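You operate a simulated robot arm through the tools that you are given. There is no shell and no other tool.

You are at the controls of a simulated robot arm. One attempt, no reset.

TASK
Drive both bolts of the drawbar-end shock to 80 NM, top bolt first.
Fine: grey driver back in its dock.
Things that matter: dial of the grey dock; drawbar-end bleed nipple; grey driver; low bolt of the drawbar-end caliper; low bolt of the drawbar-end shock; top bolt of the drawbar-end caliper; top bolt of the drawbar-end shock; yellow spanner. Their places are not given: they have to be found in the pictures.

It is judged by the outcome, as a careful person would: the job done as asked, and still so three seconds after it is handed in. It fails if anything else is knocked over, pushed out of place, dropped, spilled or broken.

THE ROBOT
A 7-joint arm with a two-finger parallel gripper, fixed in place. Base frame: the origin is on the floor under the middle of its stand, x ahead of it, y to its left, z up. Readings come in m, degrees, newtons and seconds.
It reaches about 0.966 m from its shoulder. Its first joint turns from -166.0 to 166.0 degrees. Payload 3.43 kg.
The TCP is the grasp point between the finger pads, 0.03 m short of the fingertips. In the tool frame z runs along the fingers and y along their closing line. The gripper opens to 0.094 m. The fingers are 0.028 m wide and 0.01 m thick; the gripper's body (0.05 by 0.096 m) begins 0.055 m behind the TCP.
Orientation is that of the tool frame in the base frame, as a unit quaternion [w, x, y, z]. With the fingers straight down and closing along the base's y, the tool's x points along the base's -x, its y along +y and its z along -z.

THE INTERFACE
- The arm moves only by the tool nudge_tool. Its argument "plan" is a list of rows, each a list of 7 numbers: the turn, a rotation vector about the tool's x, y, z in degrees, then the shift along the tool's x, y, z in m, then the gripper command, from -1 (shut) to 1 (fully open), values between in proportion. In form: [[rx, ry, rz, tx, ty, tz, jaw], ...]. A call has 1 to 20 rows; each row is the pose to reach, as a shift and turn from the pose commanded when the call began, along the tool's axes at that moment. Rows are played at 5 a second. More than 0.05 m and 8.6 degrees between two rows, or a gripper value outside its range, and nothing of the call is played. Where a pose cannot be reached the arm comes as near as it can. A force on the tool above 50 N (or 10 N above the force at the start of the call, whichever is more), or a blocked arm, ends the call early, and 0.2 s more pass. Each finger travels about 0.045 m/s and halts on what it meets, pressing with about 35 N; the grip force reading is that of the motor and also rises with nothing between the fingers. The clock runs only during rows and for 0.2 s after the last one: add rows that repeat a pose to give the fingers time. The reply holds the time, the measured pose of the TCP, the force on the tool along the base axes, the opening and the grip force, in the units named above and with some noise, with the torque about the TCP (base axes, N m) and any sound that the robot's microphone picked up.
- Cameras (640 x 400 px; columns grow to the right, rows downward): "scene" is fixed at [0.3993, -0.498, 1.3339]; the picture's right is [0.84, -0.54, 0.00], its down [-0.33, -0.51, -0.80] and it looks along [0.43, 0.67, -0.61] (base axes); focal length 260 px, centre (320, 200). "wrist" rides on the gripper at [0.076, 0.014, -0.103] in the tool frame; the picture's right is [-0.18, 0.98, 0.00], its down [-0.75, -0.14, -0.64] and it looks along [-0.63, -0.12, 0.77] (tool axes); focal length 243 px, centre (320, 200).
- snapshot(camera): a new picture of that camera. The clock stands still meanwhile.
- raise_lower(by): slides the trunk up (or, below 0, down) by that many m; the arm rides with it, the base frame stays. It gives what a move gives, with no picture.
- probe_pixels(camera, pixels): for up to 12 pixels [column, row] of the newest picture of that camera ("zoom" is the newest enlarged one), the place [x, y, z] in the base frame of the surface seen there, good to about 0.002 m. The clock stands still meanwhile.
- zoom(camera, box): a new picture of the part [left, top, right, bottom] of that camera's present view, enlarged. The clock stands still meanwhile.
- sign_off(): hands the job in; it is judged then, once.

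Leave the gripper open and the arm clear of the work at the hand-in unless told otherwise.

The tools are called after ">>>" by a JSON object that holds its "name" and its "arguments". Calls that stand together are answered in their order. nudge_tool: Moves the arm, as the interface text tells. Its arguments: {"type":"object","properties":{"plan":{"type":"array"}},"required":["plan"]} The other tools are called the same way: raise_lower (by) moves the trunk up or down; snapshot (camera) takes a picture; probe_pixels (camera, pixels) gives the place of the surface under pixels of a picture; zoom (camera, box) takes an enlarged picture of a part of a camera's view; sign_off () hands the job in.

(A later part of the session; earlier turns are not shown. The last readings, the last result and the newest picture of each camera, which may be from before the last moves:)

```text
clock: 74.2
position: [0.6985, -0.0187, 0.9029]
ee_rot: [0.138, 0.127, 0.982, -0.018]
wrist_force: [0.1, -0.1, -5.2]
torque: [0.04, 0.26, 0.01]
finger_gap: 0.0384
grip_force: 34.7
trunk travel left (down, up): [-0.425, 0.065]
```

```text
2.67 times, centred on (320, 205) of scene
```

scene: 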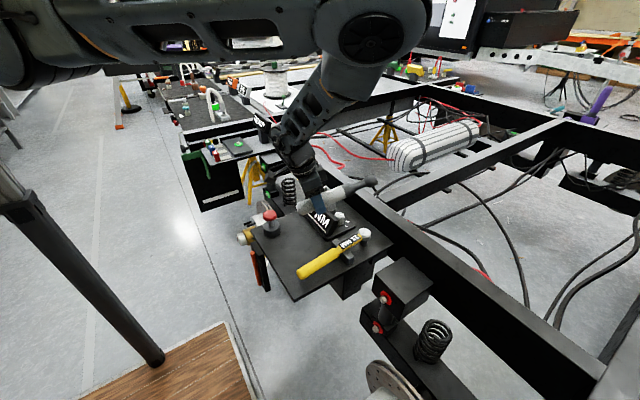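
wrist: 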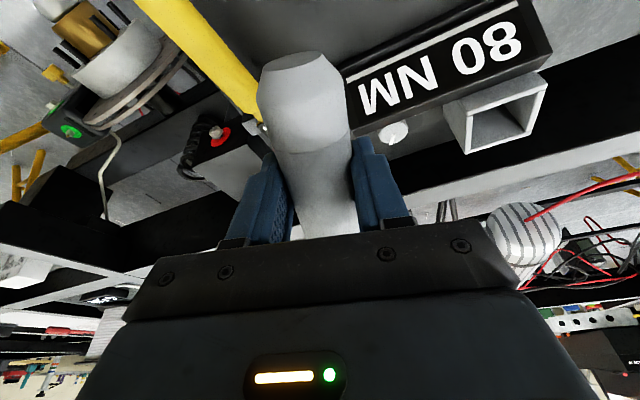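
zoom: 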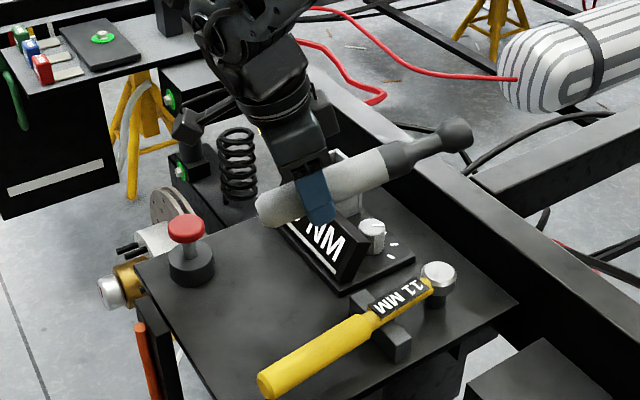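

The driver is lifted and held firmly; the spanner is in its rest. I measure how the driver's axis lies in the hand.

>>> {"name": "probe_pixels", "arguments": {"camera": "zoom", "pixels": [[275, 208], [345, 180], [375, 165], [400, 155], [430, 145], [455, 130], [470, 135], [462, 120], [350, 160], [355, 195], [455, 150], [265, 215]]}}

>>> {"name": "zoom", "arguments": {"camera": "scene", "box": [335, 165, 385, 205]}}

>>> {"name": "probe_pixels", "arguments": {"camera": "zoom", "pixels": [[450, 150], [480, 150], [500, 170], [490, 120], [470, 200], [400, 190], [350, 200], [300, 200], [250, 220], [505, 145], [200, 230], [150, 250]]}}

```text
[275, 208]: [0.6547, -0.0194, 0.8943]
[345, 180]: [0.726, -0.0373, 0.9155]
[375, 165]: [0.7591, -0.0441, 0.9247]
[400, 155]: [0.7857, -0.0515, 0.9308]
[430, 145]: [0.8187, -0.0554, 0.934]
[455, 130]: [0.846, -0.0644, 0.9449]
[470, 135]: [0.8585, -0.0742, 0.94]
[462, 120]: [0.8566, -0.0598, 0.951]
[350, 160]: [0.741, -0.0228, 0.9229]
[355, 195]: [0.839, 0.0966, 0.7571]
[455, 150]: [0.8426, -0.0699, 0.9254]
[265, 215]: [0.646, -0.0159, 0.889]
```

```text
10.00 times, centred on (360, 185) of scene
```

zoom: 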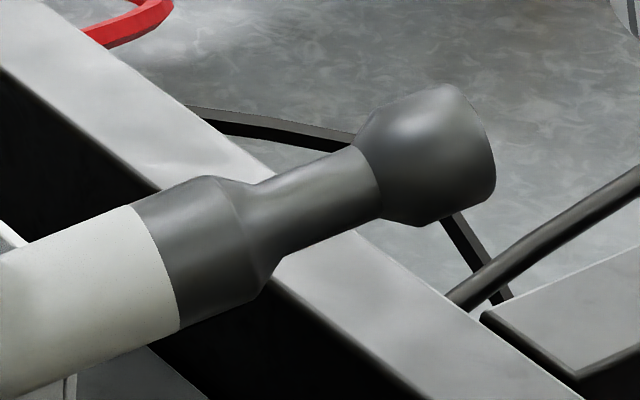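

```text
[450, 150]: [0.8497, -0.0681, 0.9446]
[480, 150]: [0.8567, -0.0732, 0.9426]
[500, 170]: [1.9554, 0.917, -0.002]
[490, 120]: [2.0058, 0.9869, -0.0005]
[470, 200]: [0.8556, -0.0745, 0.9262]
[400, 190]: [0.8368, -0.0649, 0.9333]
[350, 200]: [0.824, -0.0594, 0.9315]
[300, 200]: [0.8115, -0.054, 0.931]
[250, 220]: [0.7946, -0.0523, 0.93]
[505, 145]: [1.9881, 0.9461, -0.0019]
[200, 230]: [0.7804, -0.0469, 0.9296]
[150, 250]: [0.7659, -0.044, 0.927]
```

The driver lies practically perpendicular to the tool (along -x of the tool), tip ≈0.178 m ahead of the TCP and ≈1 cm beyond it. So for bolting the tool just points straight down. I turn to that orientation first, in place.

>>> {"name": "nudge_tool", "arguments": {"plan": [[-0.48, 3.98, -3.35, 0, 0, 0, -1], [-0.95, 7.95, -6.7, 0, 0, 0, -1], [-1.43, 11.93, -10.05, 0, 0, 0, -1], [-1.9, 15.9, -13.4, 0, 0, 0, -1], [-1.9, 15.9, -13.4, 0, 0, 0, -1]]}}

>>> {"name": "snapshot", "arguments": {"camera": "scene"}}

```text
clock: 75.5
position: [0.6993, -0.0188, 0.9023]
ee_rot: [0.0, 0.01, 1.0, 0.0]
wrist_force: [0.4, -0.5, -5.4]
torque: [0.01, 0.26, 0.02]
finger_gap: 0.0387
grip_force: 34.8
trunk travel left (down, up): [-0.425, 0.065]
```

```text
taken
```

scene: 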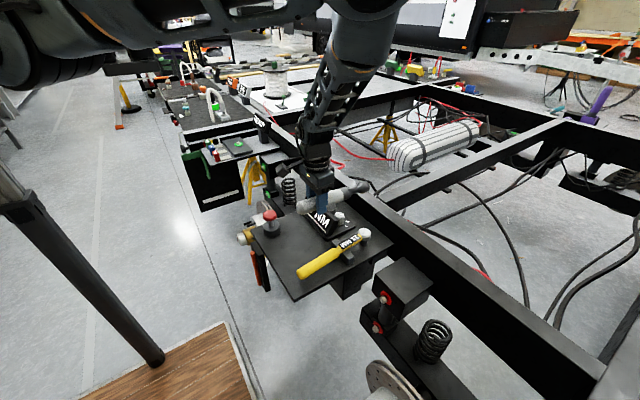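

Level now. I move back toward the robot and partway to -y in gentle steps.

>>> {"name": "nudge_tool", "arguments": {"plan": [[0, 0, 0, 0.025, -0.02, -0.005, -1], [0, 0, 0, 0.05, -0.04, -0.01, -1], [0, 0, 0, 0.07, -0.06, -0.015, -1], [0, 0, 0, 0.085, -0.08, -0.02, -1], [0, 0, 0, 0.085, -0.08, -0.02, -1]]}}

>>> {"name": "snapshot", "arguments": {"camera": "scene"}}

```text
clock: 76.7
position: [0.6117, -0.0965, 0.922]
ee_rot: [0.001, 0.011, 1.0, 0.0]
wrist_force: [0.0, 0.4, -5.8]
torque: [-0.01, 0.25, -0.01]
finger_gap: 0.0382
grip_force: 35.7
trunk travel left (down, up): [-0.425, 0.065]
```

```text
taken
```

scene: 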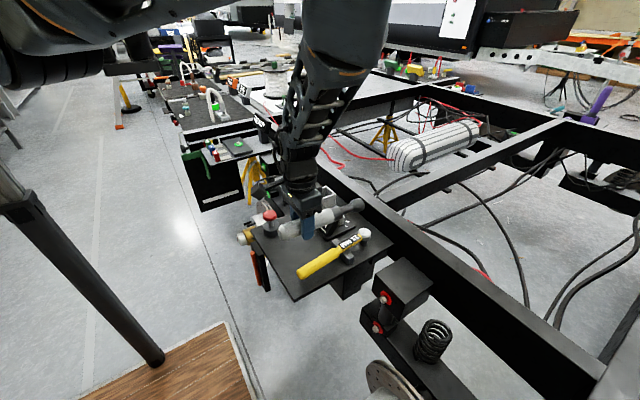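

Smooth so far. I continue toward y≈-0.24, x≈0.56, still at z≈0.92.

>>> {"name": "nudge_tool", "arguments": {"plan": [[0, 0, 0, 0.012, -0.035, 0, -1], [0, 0, 0, 0.024, -0.07, 0, -1], [0, 0, 0, 0.036, -0.105, 0, -1], [0, 0, 0, 0.052, -0.142, 0, -1], [0, 0, 0, 0.052, -0.142, 0, -1]]}}

>>> {"name": "snapshot", "arguments": {"camera": "scene"}}

>>> {"name": "snapshot", "arguments": {"camera": "wrist"}}

```text
clock: 77.8
position: [0.5567, -0.2365, 0.9219]
ee_rot: [0.0, 0.011, 1.0, 0.0]
wrist_force: [-1.1, -0.7, -5.9]
torque: [0.02, 0.3, 0.0]
finger_gap: 0.0385
grip_force: 34.6
trunk travel left (down, up): [-0.425, 0.065]
```

```text
taken
```

scene: 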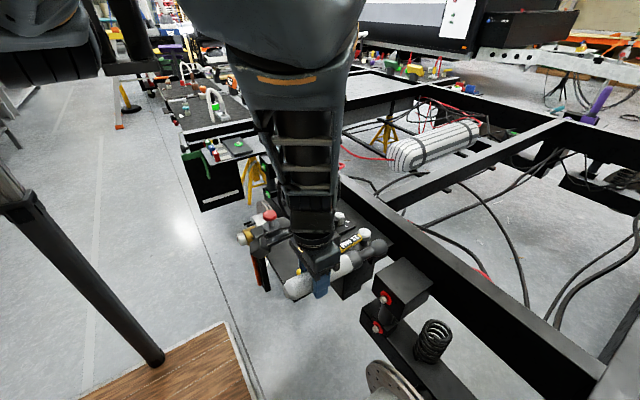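

```text
taken
```

wrist: 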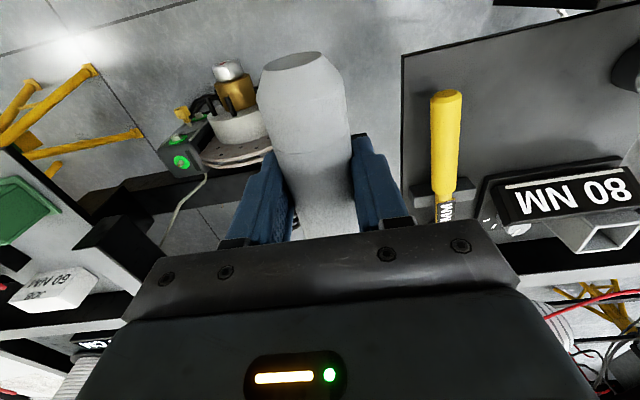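

Well placed: TCP (0.557,-0.2365,0.922), driver level, tip at x≈0.735. The trunk slide can do the vertical part rigidly. I lower it by 0.2 m.

>>> {"name": "raise_lower", "arguments": {"by": -0.2}}

>>> {"name": "snapshot", "arguments": {"camera": "scene"}}

>>> {"name": "snapshot", "arguments": {"camera": "wrist"}}

```text
clock: 80.0
position: [0.5553, -0.2371, 0.7218]
ee_rot: [0.0, 0.011, 1.0, 0.0]
wrist_force: [0.1, 0.3, -6.2]
torque: [0.0, 0.29, -0.05]
finger_gap: 0.0379
grip_force: 35.3
trunk travel left (down, up): [-0.225, 0.265]
```

```text
taken
```

scene: 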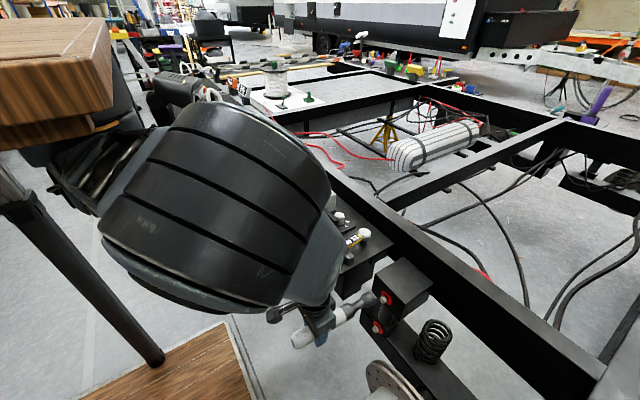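

```text
taken
```

wrist: 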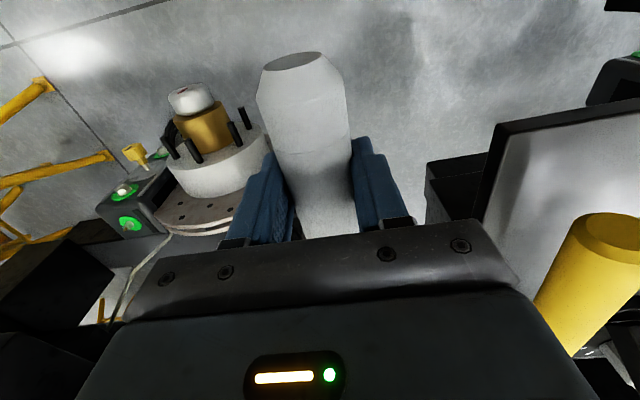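

The driver's tip is near the top bolt in the scene view (about (370,300)). I lower another 0.066 m so the tip axis comes to the bolt's height (z≈0.646), and look.

>>> {"name": "raise_lower", "arguments": {"by": -0.066}}

>>> {"name": "zoom", "arguments": {"camera": "scene", "box": [290, 260, 450, 360]}}

>>> {"name": "probe_pixels", "arguments": {"camera": "zoom", "pixels": [[280, 200], [300, 195], [320, 185], [330, 180], [335, 175], [200, 250], [230, 240], [250, 230], [350, 140], [362, 155], [310, 170], [330, 195]]}}

```text
clock: 81.1
position: [0.5562, -0.237, 0.6562]
ee_rot: [0.0, 0.01, 1.0, -0.001]
wrist_force: [0.8, -0.7, -5.0]
torque: [-0.02, 0.25, 0.0]
finger_gap: 0.0382
grip_force: 35.6
trunk travel left (down, up): [-0.159, 0.331]
```

```text
4.00 times, centred on (370, 310) of scene
```

zoom: 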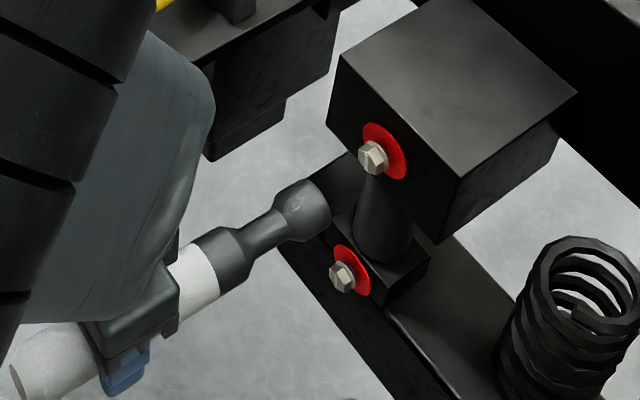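

```text
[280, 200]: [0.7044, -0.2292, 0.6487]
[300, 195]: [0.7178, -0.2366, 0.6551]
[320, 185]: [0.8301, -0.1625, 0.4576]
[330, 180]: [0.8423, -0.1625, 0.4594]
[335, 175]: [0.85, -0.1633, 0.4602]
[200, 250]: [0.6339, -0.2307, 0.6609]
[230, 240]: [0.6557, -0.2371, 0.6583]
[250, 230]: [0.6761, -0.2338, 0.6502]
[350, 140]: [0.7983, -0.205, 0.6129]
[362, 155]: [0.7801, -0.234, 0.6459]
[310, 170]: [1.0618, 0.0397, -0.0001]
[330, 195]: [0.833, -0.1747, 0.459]
```

I zoom in more on socket and bolt and probe across the socket and handle to fit the driver's axis.

>>> {"name": "zoom", "arguments": {"camera": "scene", "box": [335, 280, 395, 335]}}

>>> {"name": "probe_pixels", "arguments": {"camera": "zoom", "pixels": [[225, 150], [235, 170], [250, 190], [262, 210], [260, 130], [270, 150], [280, 170], [290, 190], [285, 120], [295, 140], [305, 160], [315, 180]]}}

>>> {"name": "probe_pixels", "arguments": {"camera": "zoom", "pixels": [[100, 250], [115, 270], [130, 290], [145, 310], [160, 330], [60, 280], [80, 310], [100, 340], [330, 150], [325, 130], [330, 170], [320, 190]]}}

```text
7.27 times, centred on (365, 308) of scene
```

zoom: 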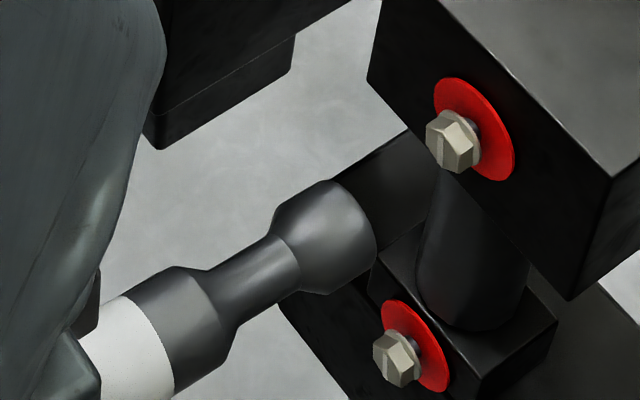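

```text
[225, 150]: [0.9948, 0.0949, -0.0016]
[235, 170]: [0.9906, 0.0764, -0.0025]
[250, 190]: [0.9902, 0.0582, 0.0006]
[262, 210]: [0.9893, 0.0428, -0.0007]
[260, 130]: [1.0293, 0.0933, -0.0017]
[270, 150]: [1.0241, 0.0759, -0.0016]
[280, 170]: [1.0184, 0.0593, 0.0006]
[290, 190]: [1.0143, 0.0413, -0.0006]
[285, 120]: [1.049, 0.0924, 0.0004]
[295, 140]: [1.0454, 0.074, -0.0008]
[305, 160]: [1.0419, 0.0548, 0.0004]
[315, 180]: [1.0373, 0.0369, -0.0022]
```

```text
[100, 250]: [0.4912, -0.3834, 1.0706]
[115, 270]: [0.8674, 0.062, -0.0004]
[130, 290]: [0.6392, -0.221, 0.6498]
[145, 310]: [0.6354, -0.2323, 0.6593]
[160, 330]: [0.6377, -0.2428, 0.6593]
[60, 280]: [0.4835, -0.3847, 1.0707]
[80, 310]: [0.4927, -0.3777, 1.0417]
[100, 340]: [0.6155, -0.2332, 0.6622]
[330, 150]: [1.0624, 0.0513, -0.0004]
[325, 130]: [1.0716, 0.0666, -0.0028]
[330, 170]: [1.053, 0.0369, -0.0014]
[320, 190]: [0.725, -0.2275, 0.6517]
```

>>> {"name": "probe_pixels", "arguments": {"camera": "zoom", "pixels": [[305, 205], [315, 220], [322, 240], [330, 260], [335, 280], [370, 215], [373, 240], [365, 260], [350, 275], [345, 195], [355, 230], [340, 240]]}}

>>> {"name": "probe_pixels", "arguments": {"camera": "zoom", "pixels": [[108, 318], [118, 330], [128, 345], [138, 360], [150, 375], [165, 390], [235, 260], [245, 275], [255, 290], [262, 300], [440, 140], [450, 145]]}}

```text
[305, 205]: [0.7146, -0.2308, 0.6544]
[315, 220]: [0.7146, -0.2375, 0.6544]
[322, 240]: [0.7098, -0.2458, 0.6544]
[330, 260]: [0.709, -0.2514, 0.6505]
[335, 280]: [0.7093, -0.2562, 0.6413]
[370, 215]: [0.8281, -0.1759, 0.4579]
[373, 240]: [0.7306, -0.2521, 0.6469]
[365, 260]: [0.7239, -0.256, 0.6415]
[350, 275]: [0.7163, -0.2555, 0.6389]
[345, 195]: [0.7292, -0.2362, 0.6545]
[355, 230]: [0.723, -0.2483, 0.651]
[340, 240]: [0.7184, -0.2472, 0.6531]
```

```text
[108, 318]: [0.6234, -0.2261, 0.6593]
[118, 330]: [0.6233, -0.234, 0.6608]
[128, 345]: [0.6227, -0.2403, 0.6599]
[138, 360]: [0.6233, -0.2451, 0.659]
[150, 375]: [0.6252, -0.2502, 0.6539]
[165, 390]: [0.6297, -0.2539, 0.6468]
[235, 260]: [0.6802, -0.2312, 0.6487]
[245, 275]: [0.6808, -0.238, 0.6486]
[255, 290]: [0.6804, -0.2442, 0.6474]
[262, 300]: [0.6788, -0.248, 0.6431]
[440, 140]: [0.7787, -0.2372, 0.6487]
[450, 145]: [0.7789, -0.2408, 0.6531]
```

Fit of the driver's axis: handle at (y -0.2355, z 0.642), socket at (y -0.2387, z 0.638), so the tip points about 2.5° down and 1.5–2° to -y; the bolt is at (y -0.2375, z 0.6465). I correct pitch, yaw and offset.

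>>> {"name": "nudge_tool", "arguments": {"plan": [[0, -1.25, -0.75, 0, -0.0015, -0.0009, -1], [0, -2.5, -1.5, 0, -0.0029, -0.0017, -1], [0, -2.5, -1.5, 0, -0.0029, -0.0017, -1]]}}

>>> {"name": "zoom", "arguments": {"camera": "scene", "box": [335, 280, 395, 335]}}

>>> {"name": "probe_pixels", "arguments": {"camera": "zoom", "pixels": [[305, 200], [315, 215], [322, 235], [330, 255], [335, 275], [373, 235], [110, 318], [120, 330], [130, 345], [140, 360], [152, 375], [167, 390]]}}

```text
clock: 81.9
position: [0.5544, -0.2384, 0.6575]
ee_rot: [0.023, -0.002, 1.0, -0.001]
wrist_force: [-0.3, 0.8, -5.5]
torque: [0.0, 0.29, 0.01]
finger_gap: 0.0382
grip_force: 34.8
trunk travel left (down, up): [-0.159, 0.331]
```

```text
7.27 times, centred on (365, 308) of scene
```

zoom: 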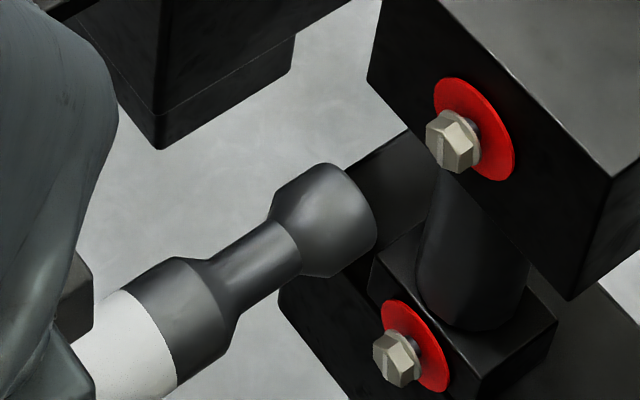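

```text
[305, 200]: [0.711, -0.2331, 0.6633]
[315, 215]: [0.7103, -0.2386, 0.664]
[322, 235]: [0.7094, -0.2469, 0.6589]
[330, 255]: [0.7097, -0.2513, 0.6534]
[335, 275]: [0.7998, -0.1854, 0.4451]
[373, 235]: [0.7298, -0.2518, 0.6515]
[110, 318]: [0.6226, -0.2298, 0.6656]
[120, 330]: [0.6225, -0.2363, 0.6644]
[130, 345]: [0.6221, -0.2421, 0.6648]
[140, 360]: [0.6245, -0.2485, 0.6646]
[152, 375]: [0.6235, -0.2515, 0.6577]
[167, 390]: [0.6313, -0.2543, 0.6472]
```

Driver and bolt axes now agree within about 1–1.5 mm. I advance 35 mm in +x toward the bolt and look again.

>>> {"name": "nudge_tool", "arguments": {"plan": [[0, 0, 0, -0.009, 0, 0.0004, -1], [0, 0, 0, -0.018, 0, 0.0008, -1], [0, 0, 0, -0.027, -0.0001, 0.0012, -1], [0, 0, 0, -0.035, -0.0002, 0.0016, -1], [0, 0, 0, -0.035, -0.0002, 0.0016, -1]]}}

>>> {"name": "zoom", "arguments": {"camera": "scene", "box": [335, 270, 405, 330]}}

>>> {"name": "probe_pixels", "arguments": {"camera": "zoom", "pixels": [[370, 170], [380, 185], [388, 200], [395, 215], [400, 230], [420, 190], [425, 205], [430, 160], [290, 230], [300, 245], [310, 260], [435, 180]]}}

```text
clock: 83.1
position: [0.5904, -0.2395, 0.6569]
ee_rot: [0.022, -0.003, 1.0, 0.0]
wrist_force: [-0.5, 0.0, -5.6]
torque: [-0.01, 0.26, -0.02]
finger_gap: 0.0381
grip_force: 34.9
trunk travel left (down, up): [-0.159, 0.331]
```

```text
6.67 times, centred on (370, 300) of scene
```

zoom: 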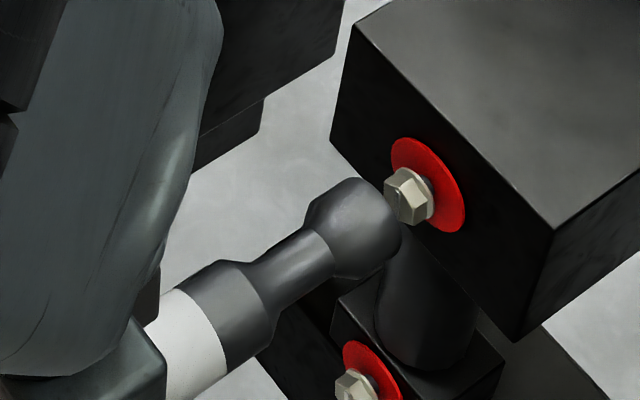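

```text
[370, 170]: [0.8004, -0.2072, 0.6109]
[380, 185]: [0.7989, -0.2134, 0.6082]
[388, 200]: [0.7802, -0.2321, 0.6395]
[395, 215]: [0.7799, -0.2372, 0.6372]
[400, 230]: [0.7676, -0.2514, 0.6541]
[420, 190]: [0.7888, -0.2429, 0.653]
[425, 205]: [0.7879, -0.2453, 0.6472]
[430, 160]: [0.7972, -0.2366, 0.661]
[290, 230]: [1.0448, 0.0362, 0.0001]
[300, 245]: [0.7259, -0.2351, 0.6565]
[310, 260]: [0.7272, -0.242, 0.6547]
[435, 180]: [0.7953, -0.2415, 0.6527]
```

The socket is ~1 cm in front of the bolt head and in line with it. I advance slowly, 3 mm per row, watching force and sound.

>>> {"name": "nudge_tool", "arguments": {"plan": [[0, 0, 0, -0.003, 0, 0.0001, -1], [0, 0, 0, -0.006, 0, 0.0003, -1], [0, 0, 0, -0.009, 0, 0.0004, -1], [0, 0, 0, -0.012, 0, 0.0005, -1], [0, 0, 0, -0.015, 0, 0.0007, -1]]}}

>>> {"name": "zoom", "arguments": {"camera": "scene", "box": [335, 270, 405, 330]}}

```text
clock: 84.3
position: [0.6055, -0.2394, 0.6569]
ee_rot: [0.022, -0.003, 1.0, 0.0]
wrist_force: [-0.5, -0.2, -5.8]
torque: [-0.05, 0.26, -0.01]
finger_gap: 0.038
grip_force: 35.2
trunk travel left (down, up): [-0.159, 0.331]
```

```text
6.67 times, centred on (370, 300) of scene
```

zoom: 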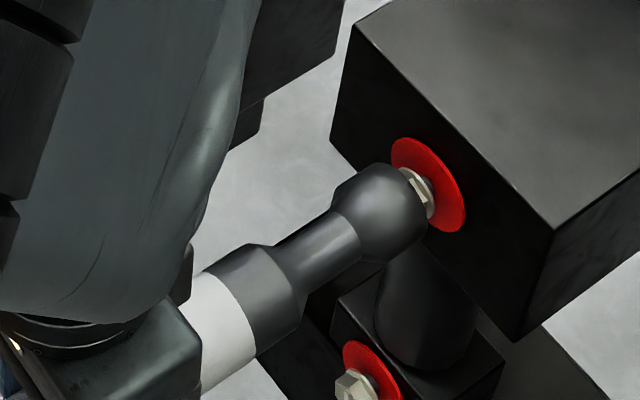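

The socket now starts to cover the bolt head, no contact force yet. I continue slowly.

>>> {"name": "nudge_tool", "arguments": {"plan": [[0, 0, 0, -0.003, 0, 0.0001, -1], [0, 0, 0, -0.006, 0, 0.0003, -1], [0, 0, 0, -0.009, 0, 0.0004, -1], [0, 0, 0, -0.009, 0, 0.0004, -1]]}}

>>> {"name": "zoom", "arguments": {"camera": "scene", "box": [335, 270, 405, 330]}}

```text
clock: 85.3
position: [0.6152, -0.24, 0.6581]
ee_rot: [0.022, -0.003, 1.0, 0.0]
wrist_force: [0.3, 0.4, -5.1]
torque: [0.0, 0.27, -0.01]
finger_gap: 0.0381
grip_force: 34.8
trunk travel left (down, up): [-0.159, 0.331]
```

```text
6.67 times, centred on (370, 300) of scene
```

zoom: 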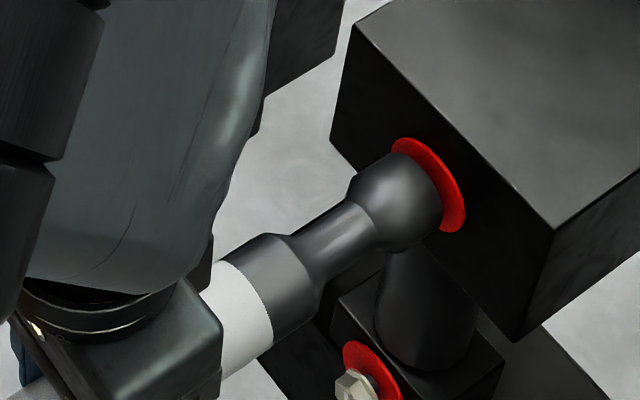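

The head is inside the socket, still no force or sound. I press on by a few more mm.

>>> {"name": "nudge_tool", "arguments": {"plan": [[0, 0, 0, -0.002, 0, 0.0001, -1], [0, 0, 0, -0.004, 0, 0.0002, -1], [0, 0, 0, -0.006, 0, 0.0003, -1], [0, 0, 0, -0.006, 0, 0.0003, -1]]}}

>>> {"name": "zoom", "arguments": {"camera": "scene", "box": [335, 270, 405, 330]}}

```text
clock: 86.3
position: [0.6212, -0.2395, 0.6579]
ee_rot: [0.021, -0.002, 1.0, 0.0]
wrist_force: [-3.7, -0.1, -4.6]
torque: [0.0, 0.04, 0.02]
finger_gap: 0.0382
grip_force: 34.9
trunk travel left (down, up): [-0.159, 0.331]
```

```text
6.67 times, centred on (370, 300) of scene
```

zoom: 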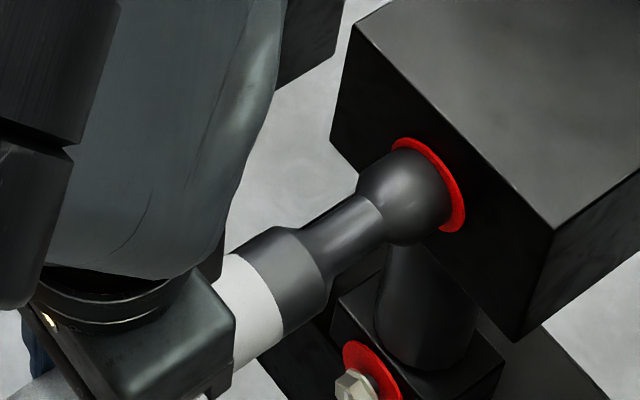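

First contact: -3.7 N along x. I press a little harder and hold about a second, listening.

>>> {"name": "nudge_tool", "arguments": {"plan": [[0, 0, 0, -0.001, 0, 0, -1], [0, 0, 0, -0.002, 0, 0.0001, -1], [0, 0, 0, -0.003, 0, 0.0001, -1], [0, 0, 0, -0.003, 0, 0.0001, -1], [0, 0, 0, -0.003, 0, 0.0001, -1], [0, 0, 0, -0.003, 0, 0.0001, -1]]}}

>>> {"name": "zoom", "arguments": {"camera": "scene", "box": [335, 270, 405, 330]}}

```text
clock: 87.7
position: [0.6207, -0.241, 0.6582]
ee_rot: [0.02, -0.003, 1.0, -0.001]
wrist_force: [-38.1, -5.1, -2.1]
torque: [0.13, -0.08, -0.59]
finger_gap: 0.0383
grip_force: 35.5
trunk travel left (down, up): [-0.159, 0.331]
```

```text
6.67 times, centred on (370, 300) of scene
```

zoom: 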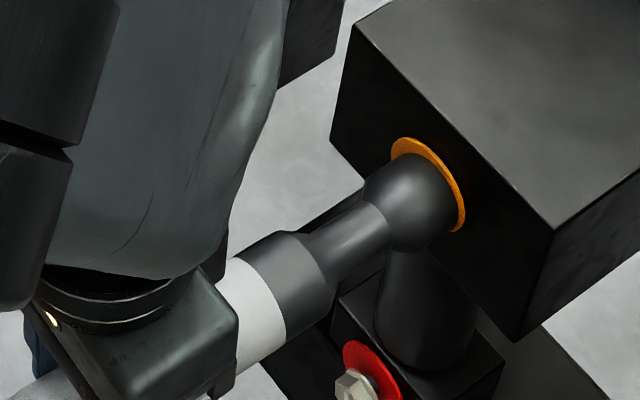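

The washer turned orange at 38 N of push — driving seems to be engaged. I hold still and watch.

>>> {"name": "nudge_tool", "arguments": {"plan": [[0, 0, 0, 0, 0, 0, -1], [0, 0, 0, 0, 0, 0, -1], [0, 0, 0, 0, 0, 0, -1], [0, 0, 0, 0, 0, 0, -1], [0, 0, 0, 0, 0, 0, -1], [0, 0, 0, 0, 0, 0, -1], [0, 0, 0, 0, 0, 0, -1], [0, 0, 0, 0, 0, 0, -1]]}}

>>> {"name": "zoom", "arguments": {"camera": "scene", "box": [335, 270, 405, 330]}}

```text
clock: 89.5
position: [0.6203, -0.2402, 0.657]
ee_rot: [0.021, -0.003, 1.0, -0.001]
wrist_force: [-35.8, -3.9, -0.3]
torque: [-0.03, -0.07, -0.4]
finger_gap: 0.038
grip_force: 35.0
trunk travel left (down, up): [-0.159, 0.331]
```

```text
6.67 times, centred on (370, 300) of scene
```

zoom: 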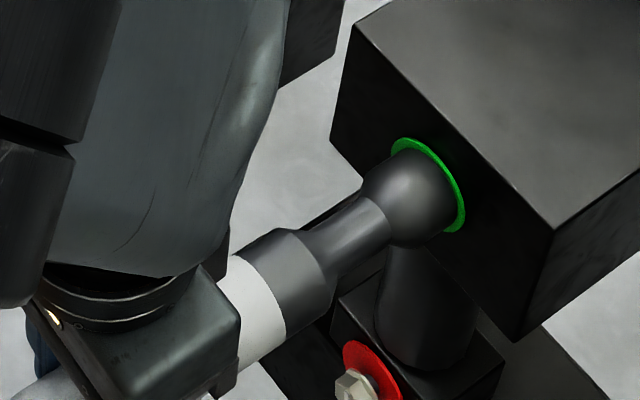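

Green: the top bolt is done. I back straight off in -x by 60 mm.

>>> {"name": "nudge_tool", "arguments": {"plan": [[0, 0, 0, 0.004, 0, -0.0002, -1], [0, 0, 0, 0.01, 0, -0.0004, -1], [0, 0, 0, 0.02, 0, -0.0009, -1], [0, 0, 0, 0.034, 0, -0.0015, -1], [0, 0, 0, 0.048, 0, -0.0021, -1], [0, 0, 0, 0.062, 0, -0.0027, -1], [0, 0, 0, 0.062, 0, -0.0027, -1]]}}

>>> {"name": "zoom", "arguments": {"camera": "scene", "box": [320, 260, 420, 350]}}

```text
clock: 91.1
position: [0.5619, -0.2398, 0.6572]
ee_rot: [0.022, -0.003, 1.0, 0.0]
wrist_force: [0.3, -0.6, -6.1]
torque: [0.04, 0.28, -0.01]
finger_gap: 0.0378
grip_force: 34.8
trunk travel left (down, up): [-0.159, 0.331]
```

```text
4.44 times, centred on (370, 305) of scene
```

zoom: 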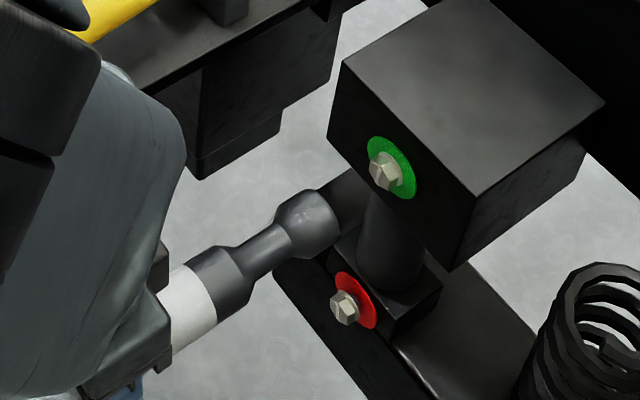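

Top washer is green, the low one red. Before lowering I check the arm's position over the hub and plate in the full scene view.

>>> {"name": "snapshot", "arguments": {"camera": "scene"}}

>>> {"name": "snapshot", "arguments": {"camera": "wrist"}}

>>> {"name": "probe_pixels", "arguments": {"camera": "scene", "pixels": [[200, 280], [250, 300], [300, 300], [320, 270], [150, 260], [340, 240], [310, 345], [200, 200], [120, 300], [230, 310], [330, 310], [300, 330]]}}

>>> {"name": "probe_pixels", "arguments": {"camera": "wrist", "pixels": [[190, 100], [230, 130], [130, 220], [240, 140], [200, 190], [150, 155], [440, 190], [480, 180], [560, 120], [600, 260], [120, 190], [180, 180]]}}

```text
taken
```

scene: 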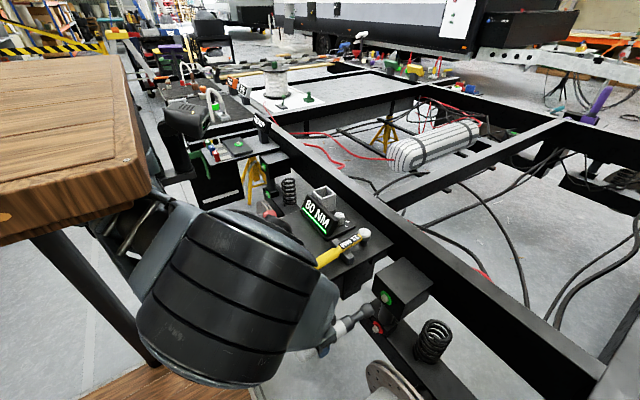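

```text
taken
```

wrist: 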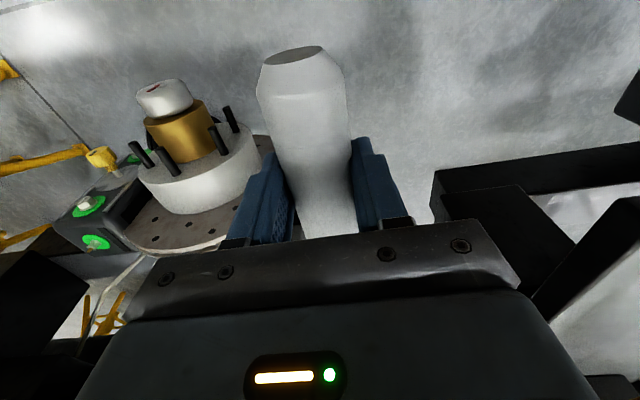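

```text
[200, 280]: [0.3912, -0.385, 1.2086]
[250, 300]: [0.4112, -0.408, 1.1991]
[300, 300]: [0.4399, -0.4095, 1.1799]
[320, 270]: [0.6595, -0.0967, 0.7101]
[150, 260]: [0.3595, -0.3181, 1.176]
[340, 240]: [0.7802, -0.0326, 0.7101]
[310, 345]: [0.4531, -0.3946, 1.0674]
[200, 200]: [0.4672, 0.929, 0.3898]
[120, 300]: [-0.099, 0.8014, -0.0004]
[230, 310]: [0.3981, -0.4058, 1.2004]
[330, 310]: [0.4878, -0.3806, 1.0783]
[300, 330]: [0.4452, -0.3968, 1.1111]
```

```text
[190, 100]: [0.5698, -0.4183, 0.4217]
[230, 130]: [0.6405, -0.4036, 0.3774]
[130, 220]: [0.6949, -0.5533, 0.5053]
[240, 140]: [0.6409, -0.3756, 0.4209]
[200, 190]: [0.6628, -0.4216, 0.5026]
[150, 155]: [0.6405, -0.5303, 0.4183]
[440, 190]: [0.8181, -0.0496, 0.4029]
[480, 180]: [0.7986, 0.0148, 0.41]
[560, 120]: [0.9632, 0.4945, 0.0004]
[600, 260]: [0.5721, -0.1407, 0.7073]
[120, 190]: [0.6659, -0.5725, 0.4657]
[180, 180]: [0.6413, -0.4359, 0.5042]
```

All clear: the hub's edge is at y≤-0.37 and the driver/hand stay at y>-0.29. I lower the trunk by 0.15 m.

>>> {"name": "raise_lower", "arguments": {"by": -0.15}}

>>> {"name": "snapshot", "arguments": {"camera": "scene"}}

>>> {"name": "zoom", "arguments": {"camera": "scene", "box": [320, 270, 420, 350]}}

```text
clock: 92.8
position: [0.5622, -0.2402, 0.5068]
ee_rot: [0.022, -0.003, 1.0, -0.001]
wrist_force: [-0.2, 0.2, -6.4]
torque: [0.0, 0.23, 0.02]
finger_gap: 0.0376
grip_force: 35.1
trunk travel left (down, up): [-0.009, 0.481]
```

```text
taken
```

scene: 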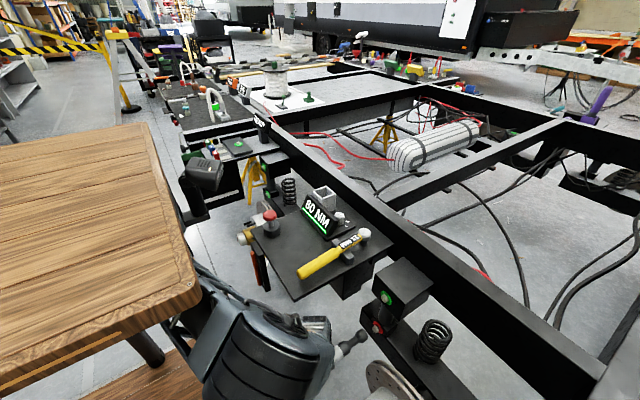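

```text
5.00 times, centred on (370, 310) of scene
```

zoom: 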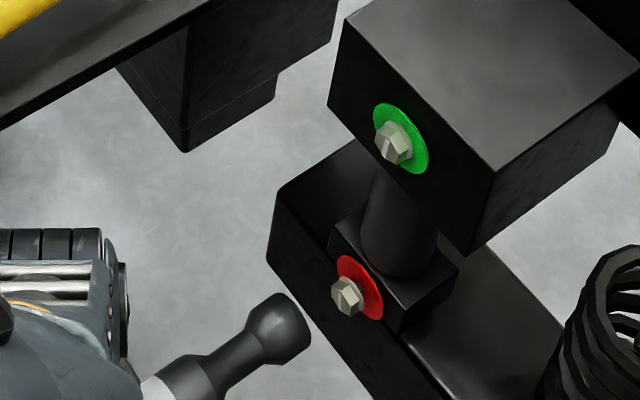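

I lower the last 23 mm with the arm and measure the driver's axis against the low bolt.

>>> {"name": "nudge_tool", "arguments": {"plan": [[0, 0, 0, 0.0003, 0, 0.008, -1], [0, 0, 0, 0.0007, 0, 0.016, -1], [0, 0, 0, 0.001, 0, 0.0232, -1], [0, 0, 0, 0.001, 0, 0.0232, -1]]}}

>>> {"name": "zoom", "arguments": {"camera": "scene", "box": [330, 305, 400, 365]}}

>>> {"name": "probe_pixels", "arguments": {"camera": "zoom", "pixels": [[240, 195], [250, 210], [258, 225], [265, 240], [270, 255], [130, 270], [140, 285], [150, 300], [160, 315], [180, 245], [190, 260], [200, 275]]}}

```text
clock: 93.8
position: [0.5619, -0.2395, 0.4833]
ee_rot: [0.022, -0.002, 1.0, 0.001]
wrist_force: [0.3, 0.2, -6.5]
torque: [-0.01, 0.25, -0.01]
finger_gap: 0.038
grip_force: 35.0
trunk travel left (down, up): [-0.009, 0.481]
```

```text
6.67 times, centred on (365, 335) of scene
```

zoom: 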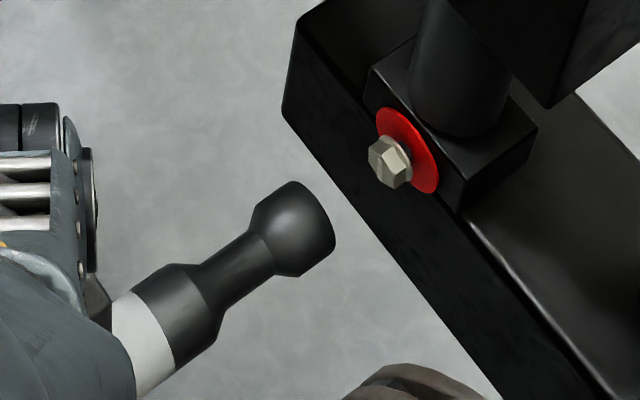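

```text
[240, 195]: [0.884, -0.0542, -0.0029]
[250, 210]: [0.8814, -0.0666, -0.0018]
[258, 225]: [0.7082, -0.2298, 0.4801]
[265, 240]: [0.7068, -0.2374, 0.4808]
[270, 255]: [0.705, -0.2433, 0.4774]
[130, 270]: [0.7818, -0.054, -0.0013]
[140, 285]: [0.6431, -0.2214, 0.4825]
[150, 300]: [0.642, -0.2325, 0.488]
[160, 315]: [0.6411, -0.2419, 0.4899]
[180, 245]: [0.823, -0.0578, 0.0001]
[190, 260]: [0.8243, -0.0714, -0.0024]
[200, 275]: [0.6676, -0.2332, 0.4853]
```

>>> {"name": "probe_pixels", "arguments": {"camera": "zoom", "pixels": [[275, 195], [283, 208], [290, 222], [297, 238], [303, 252], [308, 265], [122, 305], [130, 318], [138, 332], [147, 348], [158, 365], [168, 375]]}}

>>> {"name": "probe_pixels", "arguments": {"camera": "zoom", "pixels": [[385, 160], [380, 150], [380, 170], [390, 170], [395, 180], [385, 140], [415, 120], [437, 180], [400, 115], [380, 115], [430, 190], [432, 160]]}}

```text
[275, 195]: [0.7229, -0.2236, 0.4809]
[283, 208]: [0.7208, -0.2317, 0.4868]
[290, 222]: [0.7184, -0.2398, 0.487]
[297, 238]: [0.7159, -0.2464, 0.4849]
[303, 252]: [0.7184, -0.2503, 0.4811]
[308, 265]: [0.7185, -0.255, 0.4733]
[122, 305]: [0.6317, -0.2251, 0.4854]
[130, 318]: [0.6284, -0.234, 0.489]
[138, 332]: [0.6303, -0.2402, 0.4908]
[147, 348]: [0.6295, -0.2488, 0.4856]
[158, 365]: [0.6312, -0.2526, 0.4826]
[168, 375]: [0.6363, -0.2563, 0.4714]
```

```text
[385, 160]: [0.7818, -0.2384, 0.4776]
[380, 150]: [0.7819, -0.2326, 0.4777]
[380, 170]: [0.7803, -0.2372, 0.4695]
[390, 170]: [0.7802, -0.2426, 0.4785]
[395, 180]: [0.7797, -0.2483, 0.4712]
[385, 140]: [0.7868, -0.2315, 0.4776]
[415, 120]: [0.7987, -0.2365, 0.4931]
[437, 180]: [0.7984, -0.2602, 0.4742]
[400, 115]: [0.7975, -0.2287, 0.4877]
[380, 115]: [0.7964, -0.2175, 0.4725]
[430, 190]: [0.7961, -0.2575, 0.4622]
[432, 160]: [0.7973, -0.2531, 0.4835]
```

Driver axis at the socket (y -0.2375, z 0.4695), bolt at (y -0.2388, z 0.472). I raise 2 mm, shift 1 mm to -y, and advance 43 mm.

>>> {"name": "nudge_tool", "arguments": {"plan": [[0, 0, 0, 0, -0.001, -0.002, -1], [0, 0, 0, -0.01, -0.001, -0.0016, -1], [0, 0, 0, -0.021, -0.001, -0.0011, -1], [0, 0, 0, -0.032, -0.001, -0.0006, -1], [0, 0, 0, -0.043, -0.001, -0.0001, -1], [0, 0, 0, -0.043, -0.001, -0.0001, -1]]}}

>>> {"name": "zoom", "arguments": {"camera": "scene", "box": [330, 295, 400, 355]}}

```text
clock: 95.2
position: [0.6053, -0.2399, 0.4871]
ee_rot: [0.022, -0.002, 1.0, 0.0]
wrist_force: [-0.1, 0.4, -6.1]
torque: [-0.04, 0.29, -0.07]
finger_gap: 0.0377
grip_force: 34.9
trunk travel left (down, up): [-0.009, 0.481]
```

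```text
6.67 times, centred on (365, 325) of scene
```

zoom: 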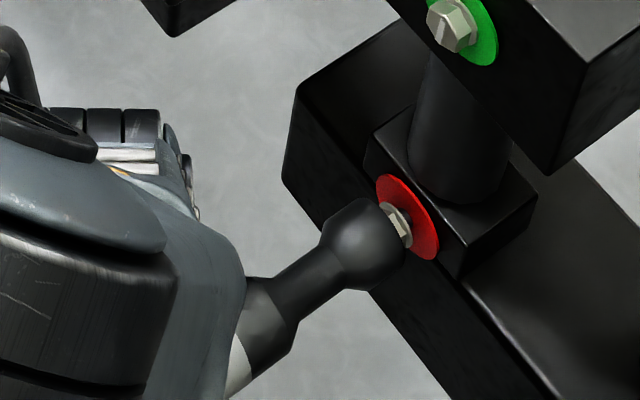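

The head is entering the socket. I continue at 3 mm per row.

>>> {"name": "nudge_tool", "arguments": {"plan": [[0, 0, 0, -0.003, 0, 0.0002, -1], [0, 0, 0, -0.006, 0, 0.0004, -1], [0, 0, 0, -0.009, 0, 0.0006, -1], [0, 0, 0, -0.012, 0, 0.0008, -1], [0, 0, 0, -0.012, 0, 0.0008, -1]]}}

>>> {"name": "zoom", "arguments": {"camera": "scene", "box": [330, 295, 400, 355]}}

```text
clock: 96.4
position: [0.6159, -0.2418, 0.4858]
ee_rot: [0.022, -0.003, 1.0, 0.0]
wrist_force: [0.4, -0.5, -6.3]
torque: [-0.01, 0.27, -0.02]
finger_gap: 0.038
grip_force: 35.0
trunk travel left (down, up): [-0.009, 0.481]
```

```text
6.67 times, centred on (365, 325) of scene
```

zoom: 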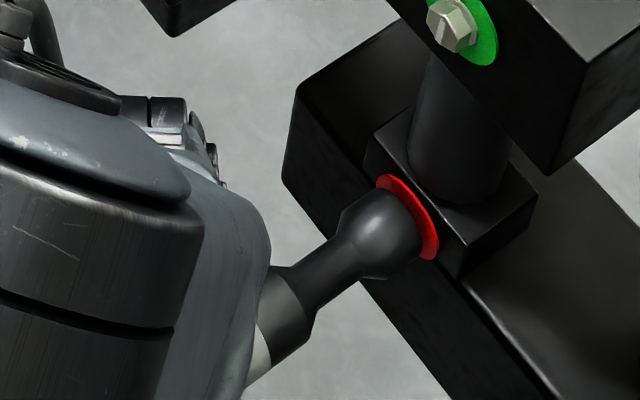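

The head is fully in the socket. I press on by up to 7 mm in small steps and hold.

>>> {"name": "nudge_tool", "arguments": {"plan": [[0, 0, 0, -0.002, 0, 0.0001, -1], [0, 0, 0, -0.004, 0, 0.0002, -1], [0, 0, 0, -0.0055, 0, 0.0003, -1], [0, 0, 0, -0.0065, 0, 0.0003, -1], [0, 0, 0, -0.0065, 0, 0.0003, -1]]}}

>>> {"name": "zoom", "arguments": {"camera": "scene", "box": [330, 295, 400, 355]}}

```text
clock: 97.6
position: [0.6223, -0.2411, 0.4849]
ee_rot: [0.021, -0.002, 1.0, -0.002]
wrist_force: [-13.3, -3.5, -5.8]
torque: [-0.07, 0.34, -0.58]
finger_gap: 0.0378
grip_force: 34.8
trunk travel left (down, up): [-0.009, 0.481]
```

```text
6.67 times, centred on (365, 325) of scene
```

zoom: 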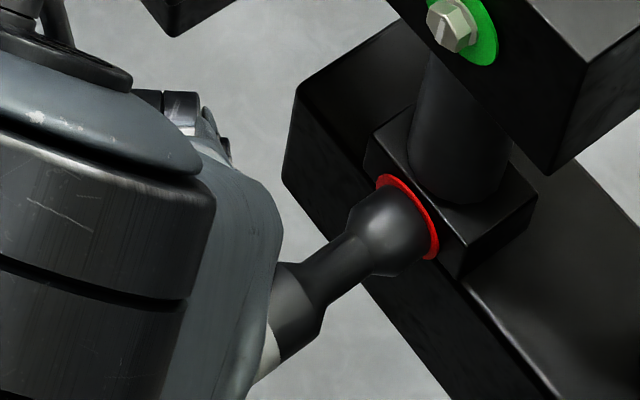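

Push is 13 N. I press 2 mm more and hold about 2 seconds.

>>> {"name": "nudge_tool", "arguments": {"plan": [[0, 0, 0, -0.001, 0, 0, -1], [0, 0, 0, -0.002, 0, 0.0001, -1], [0, 0, 0, -0.002, 0, 0.0001, -1], [0, 0, 0, -0.002, 0, 0.0001, -1], [0, 0, 0, -0.002, 0, 0.0001, -1], [0, 0, 0, -0.002, 0, 0.0001, -1], [0, 0, 0, -0.002, 0, 0.0001, -1], [0, 0, 0, -0.002, 0, 0.0001, -1]]}}

>>> {"name": "zoom", "arguments": {"camera": "scene", "box": [330, 295, 400, 355]}}

```text
clock: 99.4
position: [0.623, -0.2411, 0.4842]
ee_rot: [0.02, -0.002, 1.0, -0.001]
wrist_force: [-41.0, -4.6, -1.7]
torque: [0.01, 0.11, -0.62]
finger_gap: 0.0378
grip_force: 35.3
trunk travel left (down, up): [-0.009, 0.481]
```

```text
6.67 times, centred on (365, 325) of scene
```

zoom: 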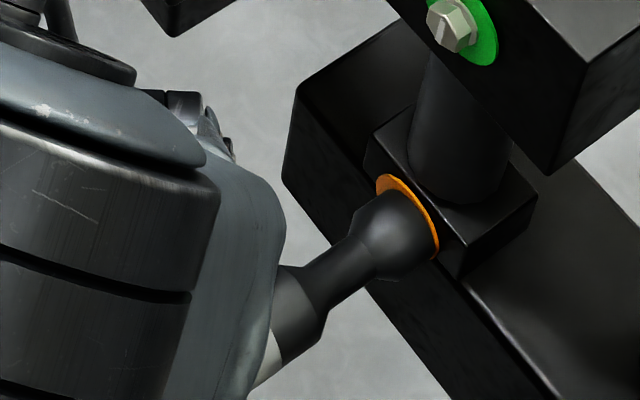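

Orange: driving. I keep holding.

>>> {"name": "nudge_tool", "arguments": {"plan": [[0, 0, 0, 0, 0, 0, -1], [0, 0, 0, 0, 0, 0, -1], [0, 0, 0, 0, 0, 0, -1], [0, 0, 0, 0, 0, 0, -1], [0, 0, 0, 0, 0, 0, -1], [0, 0, 0, 0, 0, 0, -1], [0, 0, 0, 0, 0, 0, -1]]}}

>>> {"name": "zoom", "arguments": {"camera": "scene", "box": [330, 295, 400, 355]}}

```text
clock: 101.0
position: [0.6236, -0.2419, 0.4834]
ee_rot: [0.019, -0.002, 1.0, -0.002]
wrist_force: [-35.4, -5.7, -5.6]
torque: [-0.05, 0.41, -0.72]
finger_gap: 0.0376
grip_force: 34.6
trunk travel left (down, up): [-0.009, 0.481]
```

```text
6.67 times, centred on (365, 325) of scene
```

zoom: 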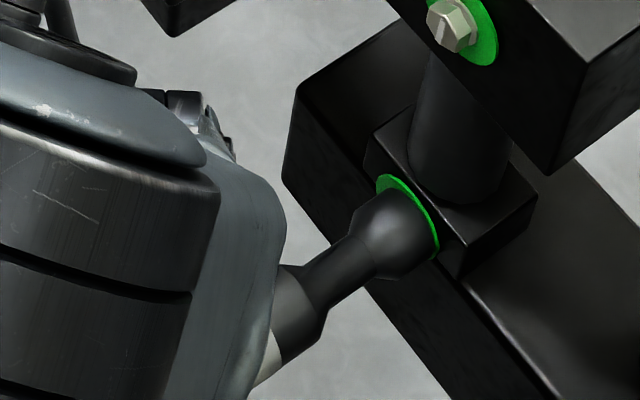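

Both washers are green. I back off straight in -x by 65 mm.

>>> {"name": "nudge_tool", "arguments": {"plan": [[0, 0, 0, 0.004, 0, -0.0002, -1], [0, 0, 0, 0.01, 0, -0.0004, -1], [0, 0, 0, 0.02, 0, -0.0008, -1], [0, 0, 0, 0.034, 0, -0.0014, -1], [0, 0, 0, 0.05, 0, -0.002, -1], [0, 0, 0, 0.065, 0, -0.0026, -1], [0, 0, 0, 0.065, 0, -0.0026, -1]]}}

>>> {"name": "zoom", "arguments": {"camera": "scene", "box": [320, 270, 420, 350]}}

```text
clock: 102.6
position: [0.5596, -0.2414, 0.4861]
ee_rot: [0.023, -0.003, 1.0, 0.0]
wrist_force: [0.2, 0.2, -6.0]
torque: [0.0, 0.21, -0.04]
finger_gap: 0.0374
grip_force: 35.1
trunk travel left (down, up): [-0.009, 0.481]
```

```text
5.00 times, centred on (370, 310) of scene
```

zoom: 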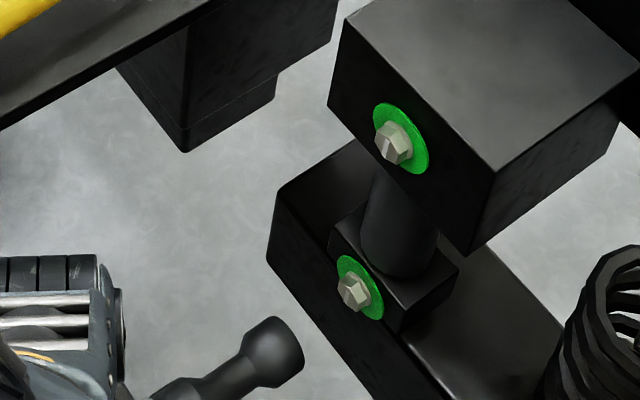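

Both bolts of the drawbar-end shock are green. Now the driver goes back to its dock. I raise the trunk by 0.43 m, straight up.

>>> {"name": "raise_lower", "arguments": {"by": 0.43}}

>>> {"name": "snapshot", "arguments": {"camera": "scene"}}

```text
refused: 0.43 is not a number from -0.4 to 0.4
```

```text
taken
```

scene: 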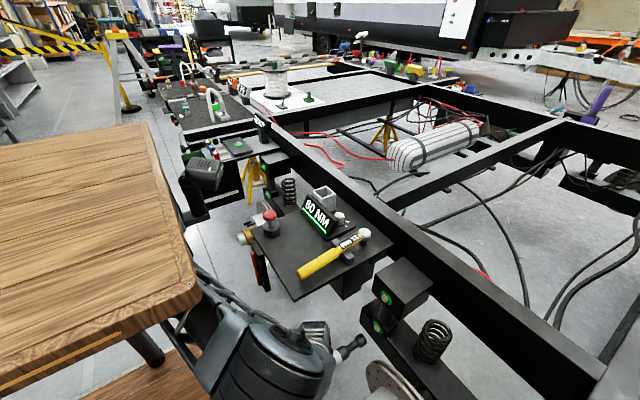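

The limit per call is 0.4 m, so I do it in two parts: 0.25 first, then 0.18.

>>> {"name": "raise_lower", "arguments": {"by": 0.25}}

>>> {"name": "raise_lower", "arguments": {"by": 0.18}}

>>> {"name": "snapshot", "arguments": {"camera": "scene"}}

```text
clock: 105.2
position: [0.56, -0.2409, 0.7359]
ee_rot: [0.022, -0.002, 1.0, 0.0]
wrist_force: [0.4, 0.2, -5.7]
torque: [0.01, 0.25, 0.02]
finger_gap: 0.0373
grip_force: 34.9
trunk travel left (down, up): [-0.259, 0.231]
```

```text
clock: 107.2
position: [0.5589, -0.2405, 0.9159]
ee_rot: [0.022, -0.003, 1.0, 0.001]
wrist_force: [0.6, -0.3, -5.7]
torque: [0.01, 0.22, -0.02]
finger_gap: 0.0373
grip_force: 34.9
trunk travel left (down, up): [-0.439, 0.051]
```

```text
taken
```

scene: 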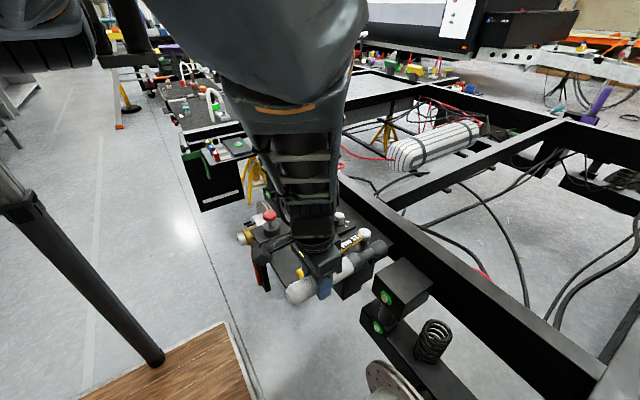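

Everything steady. I go back the way I came: toward (0.61,-0.097), then (0.70,-0.02).

>>> {"name": "nudge_tool", "arguments": {"plan": [[0, 0, 0, -0.011, 0.029, -0.002, -1], [0, 0, 0, -0.022, 0.058, -0.004, -1], [0, 0, 0, -0.033, 0.087, -0.006, -1], [0, 0, 0, -0.044, 0.116, -0.008, -1], [0, 0, 0, -0.054, 0.143, -0.01, -1], [0, 0, 0, -0.054, 0.143, -0.01, -1]]}}

>>> {"name": "nudge_tool", "arguments": {"plan": [[0, 0, 0, -0.02, 0.018, -0.01, -1], [0, 0, 0, -0.042, 0.036, -0.022, -1], [0, 0, 0, -0.064, 0.055, -0.035, -1], [0, 0, 0, -0.088, 0.078, -0.05, -1], [0, 0, 0, -0.088, 0.078, -0.05, -1]]}}

>>> {"name": "snapshot", "arguments": {"camera": "scene"}}

```text
clock: 108.6
position: [0.6105, -0.0965, 0.9282]
ee_rot: [0.022, -0.002, 1.0, 0.0]
wrist_force: [-1.0, -0.9, -5.5]
torque: [-0.01, 0.24, -0.01]
finger_gap: 0.0373
grip_force: 35.1
trunk travel left (down, up): [-0.439, 0.051]
```

```text
clock: 109.8
position: [0.6996, -0.0179, 0.9837]
ee_rot: [0.022, -0.003, 1.0, 0.0]
wrist_force: [-0.2, 0.5, -6.8]
torque: [0.02, 0.25, 0.0]
finger_gap: 0.0375
grip_force: 35.5
trunk travel left (down, up): [-0.439, 0.051]
```

```text
taken
```

scene: 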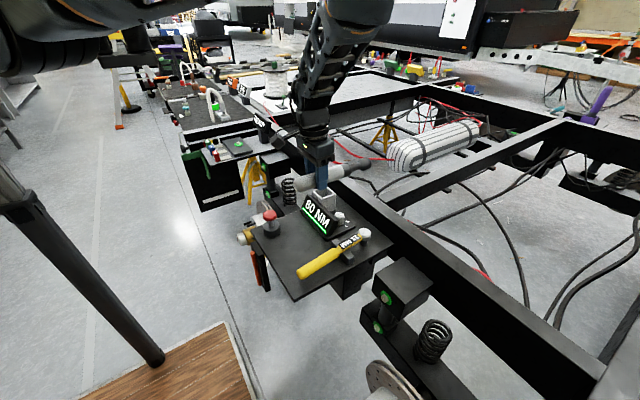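

Now I yaw the hand to -90° while moving over to (0.80, 0.078, 1.06), in 15 gentle rows.

>>> {"name": "nudge_tool", "arguments": {"plan": [[0.13, 0.13, 6.02, -0.007, 0.0064, -0.0048, -1], [0.27, 0.27, 12.04, -0.0139, 0.0127, -0.0096, -1], [0.4, 0.4, 18.06, -0.0209, 0.0191, -0.0144, -1], [0.53, 0.53, 24.08, -0.0278, 0.0254, -0.0192, -1], [0.66, 0.66, 30.1, -0.0348, 0.0318, -0.024, -1], [0.8, 0.8, 36.12, -0.0418, 0.0381, -0.0288, -1], [0.93, 0.93, 42.14, -0.0487, 0.0445, -0.0336, -1], [1.06, 1.06, 48.16, -0.0557, 0.0508, -0.0383, -1], [1.19, 1.19, 54.18, -0.0626, 0.0572, -0.0431, -1], [1.33, 1.33, 60.2, -0.0696, 0.0635, -0.0479, -1], [1.46, 1.46, 66.22, -0.0766, 0.0699, -0.0527, -1], [1.59, 1.59, 72.24, -0.0835, 0.0762, -0.0575, -1], [1.72, 1.72, 78.26, -0.0905, 0.0826, -0.0623, -1], [1.86, 1.86, 84.28, -0.0974, 0.0889, -0.0671, -1], [1.99, 1.99, 90.3, -0.1044, 0.0953, -0.0719, -1], [1.99, 1.99, 90.3, -0.1044, 0.0953, -0.0719, -1]]}}

>>> {"name": "snapshot", "arguments": {"camera": "scene"}}

```text
clock: 113.2
position: [0.7986, 0.0752, 1.0586]
ee_rot: [0.0, 0.708, 0.706, -0.001]
wrist_force: [-0.4, 0.9, -5.9]
torque: [0.25, 0.04, -0.07]
finger_gap: 0.037
grip_force: 35.1
trunk travel left (down, up): [-0.439, 0.051]
```

```text
taken
```

scene: 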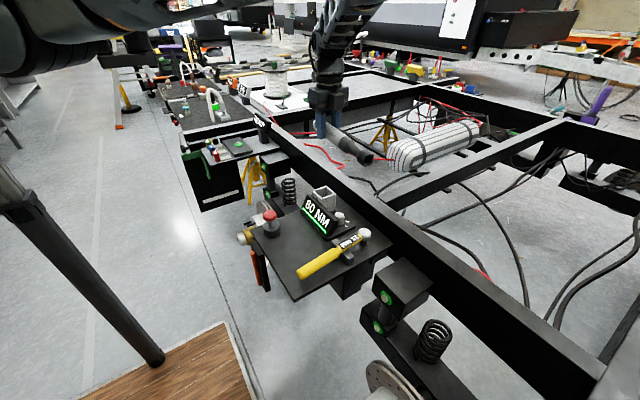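

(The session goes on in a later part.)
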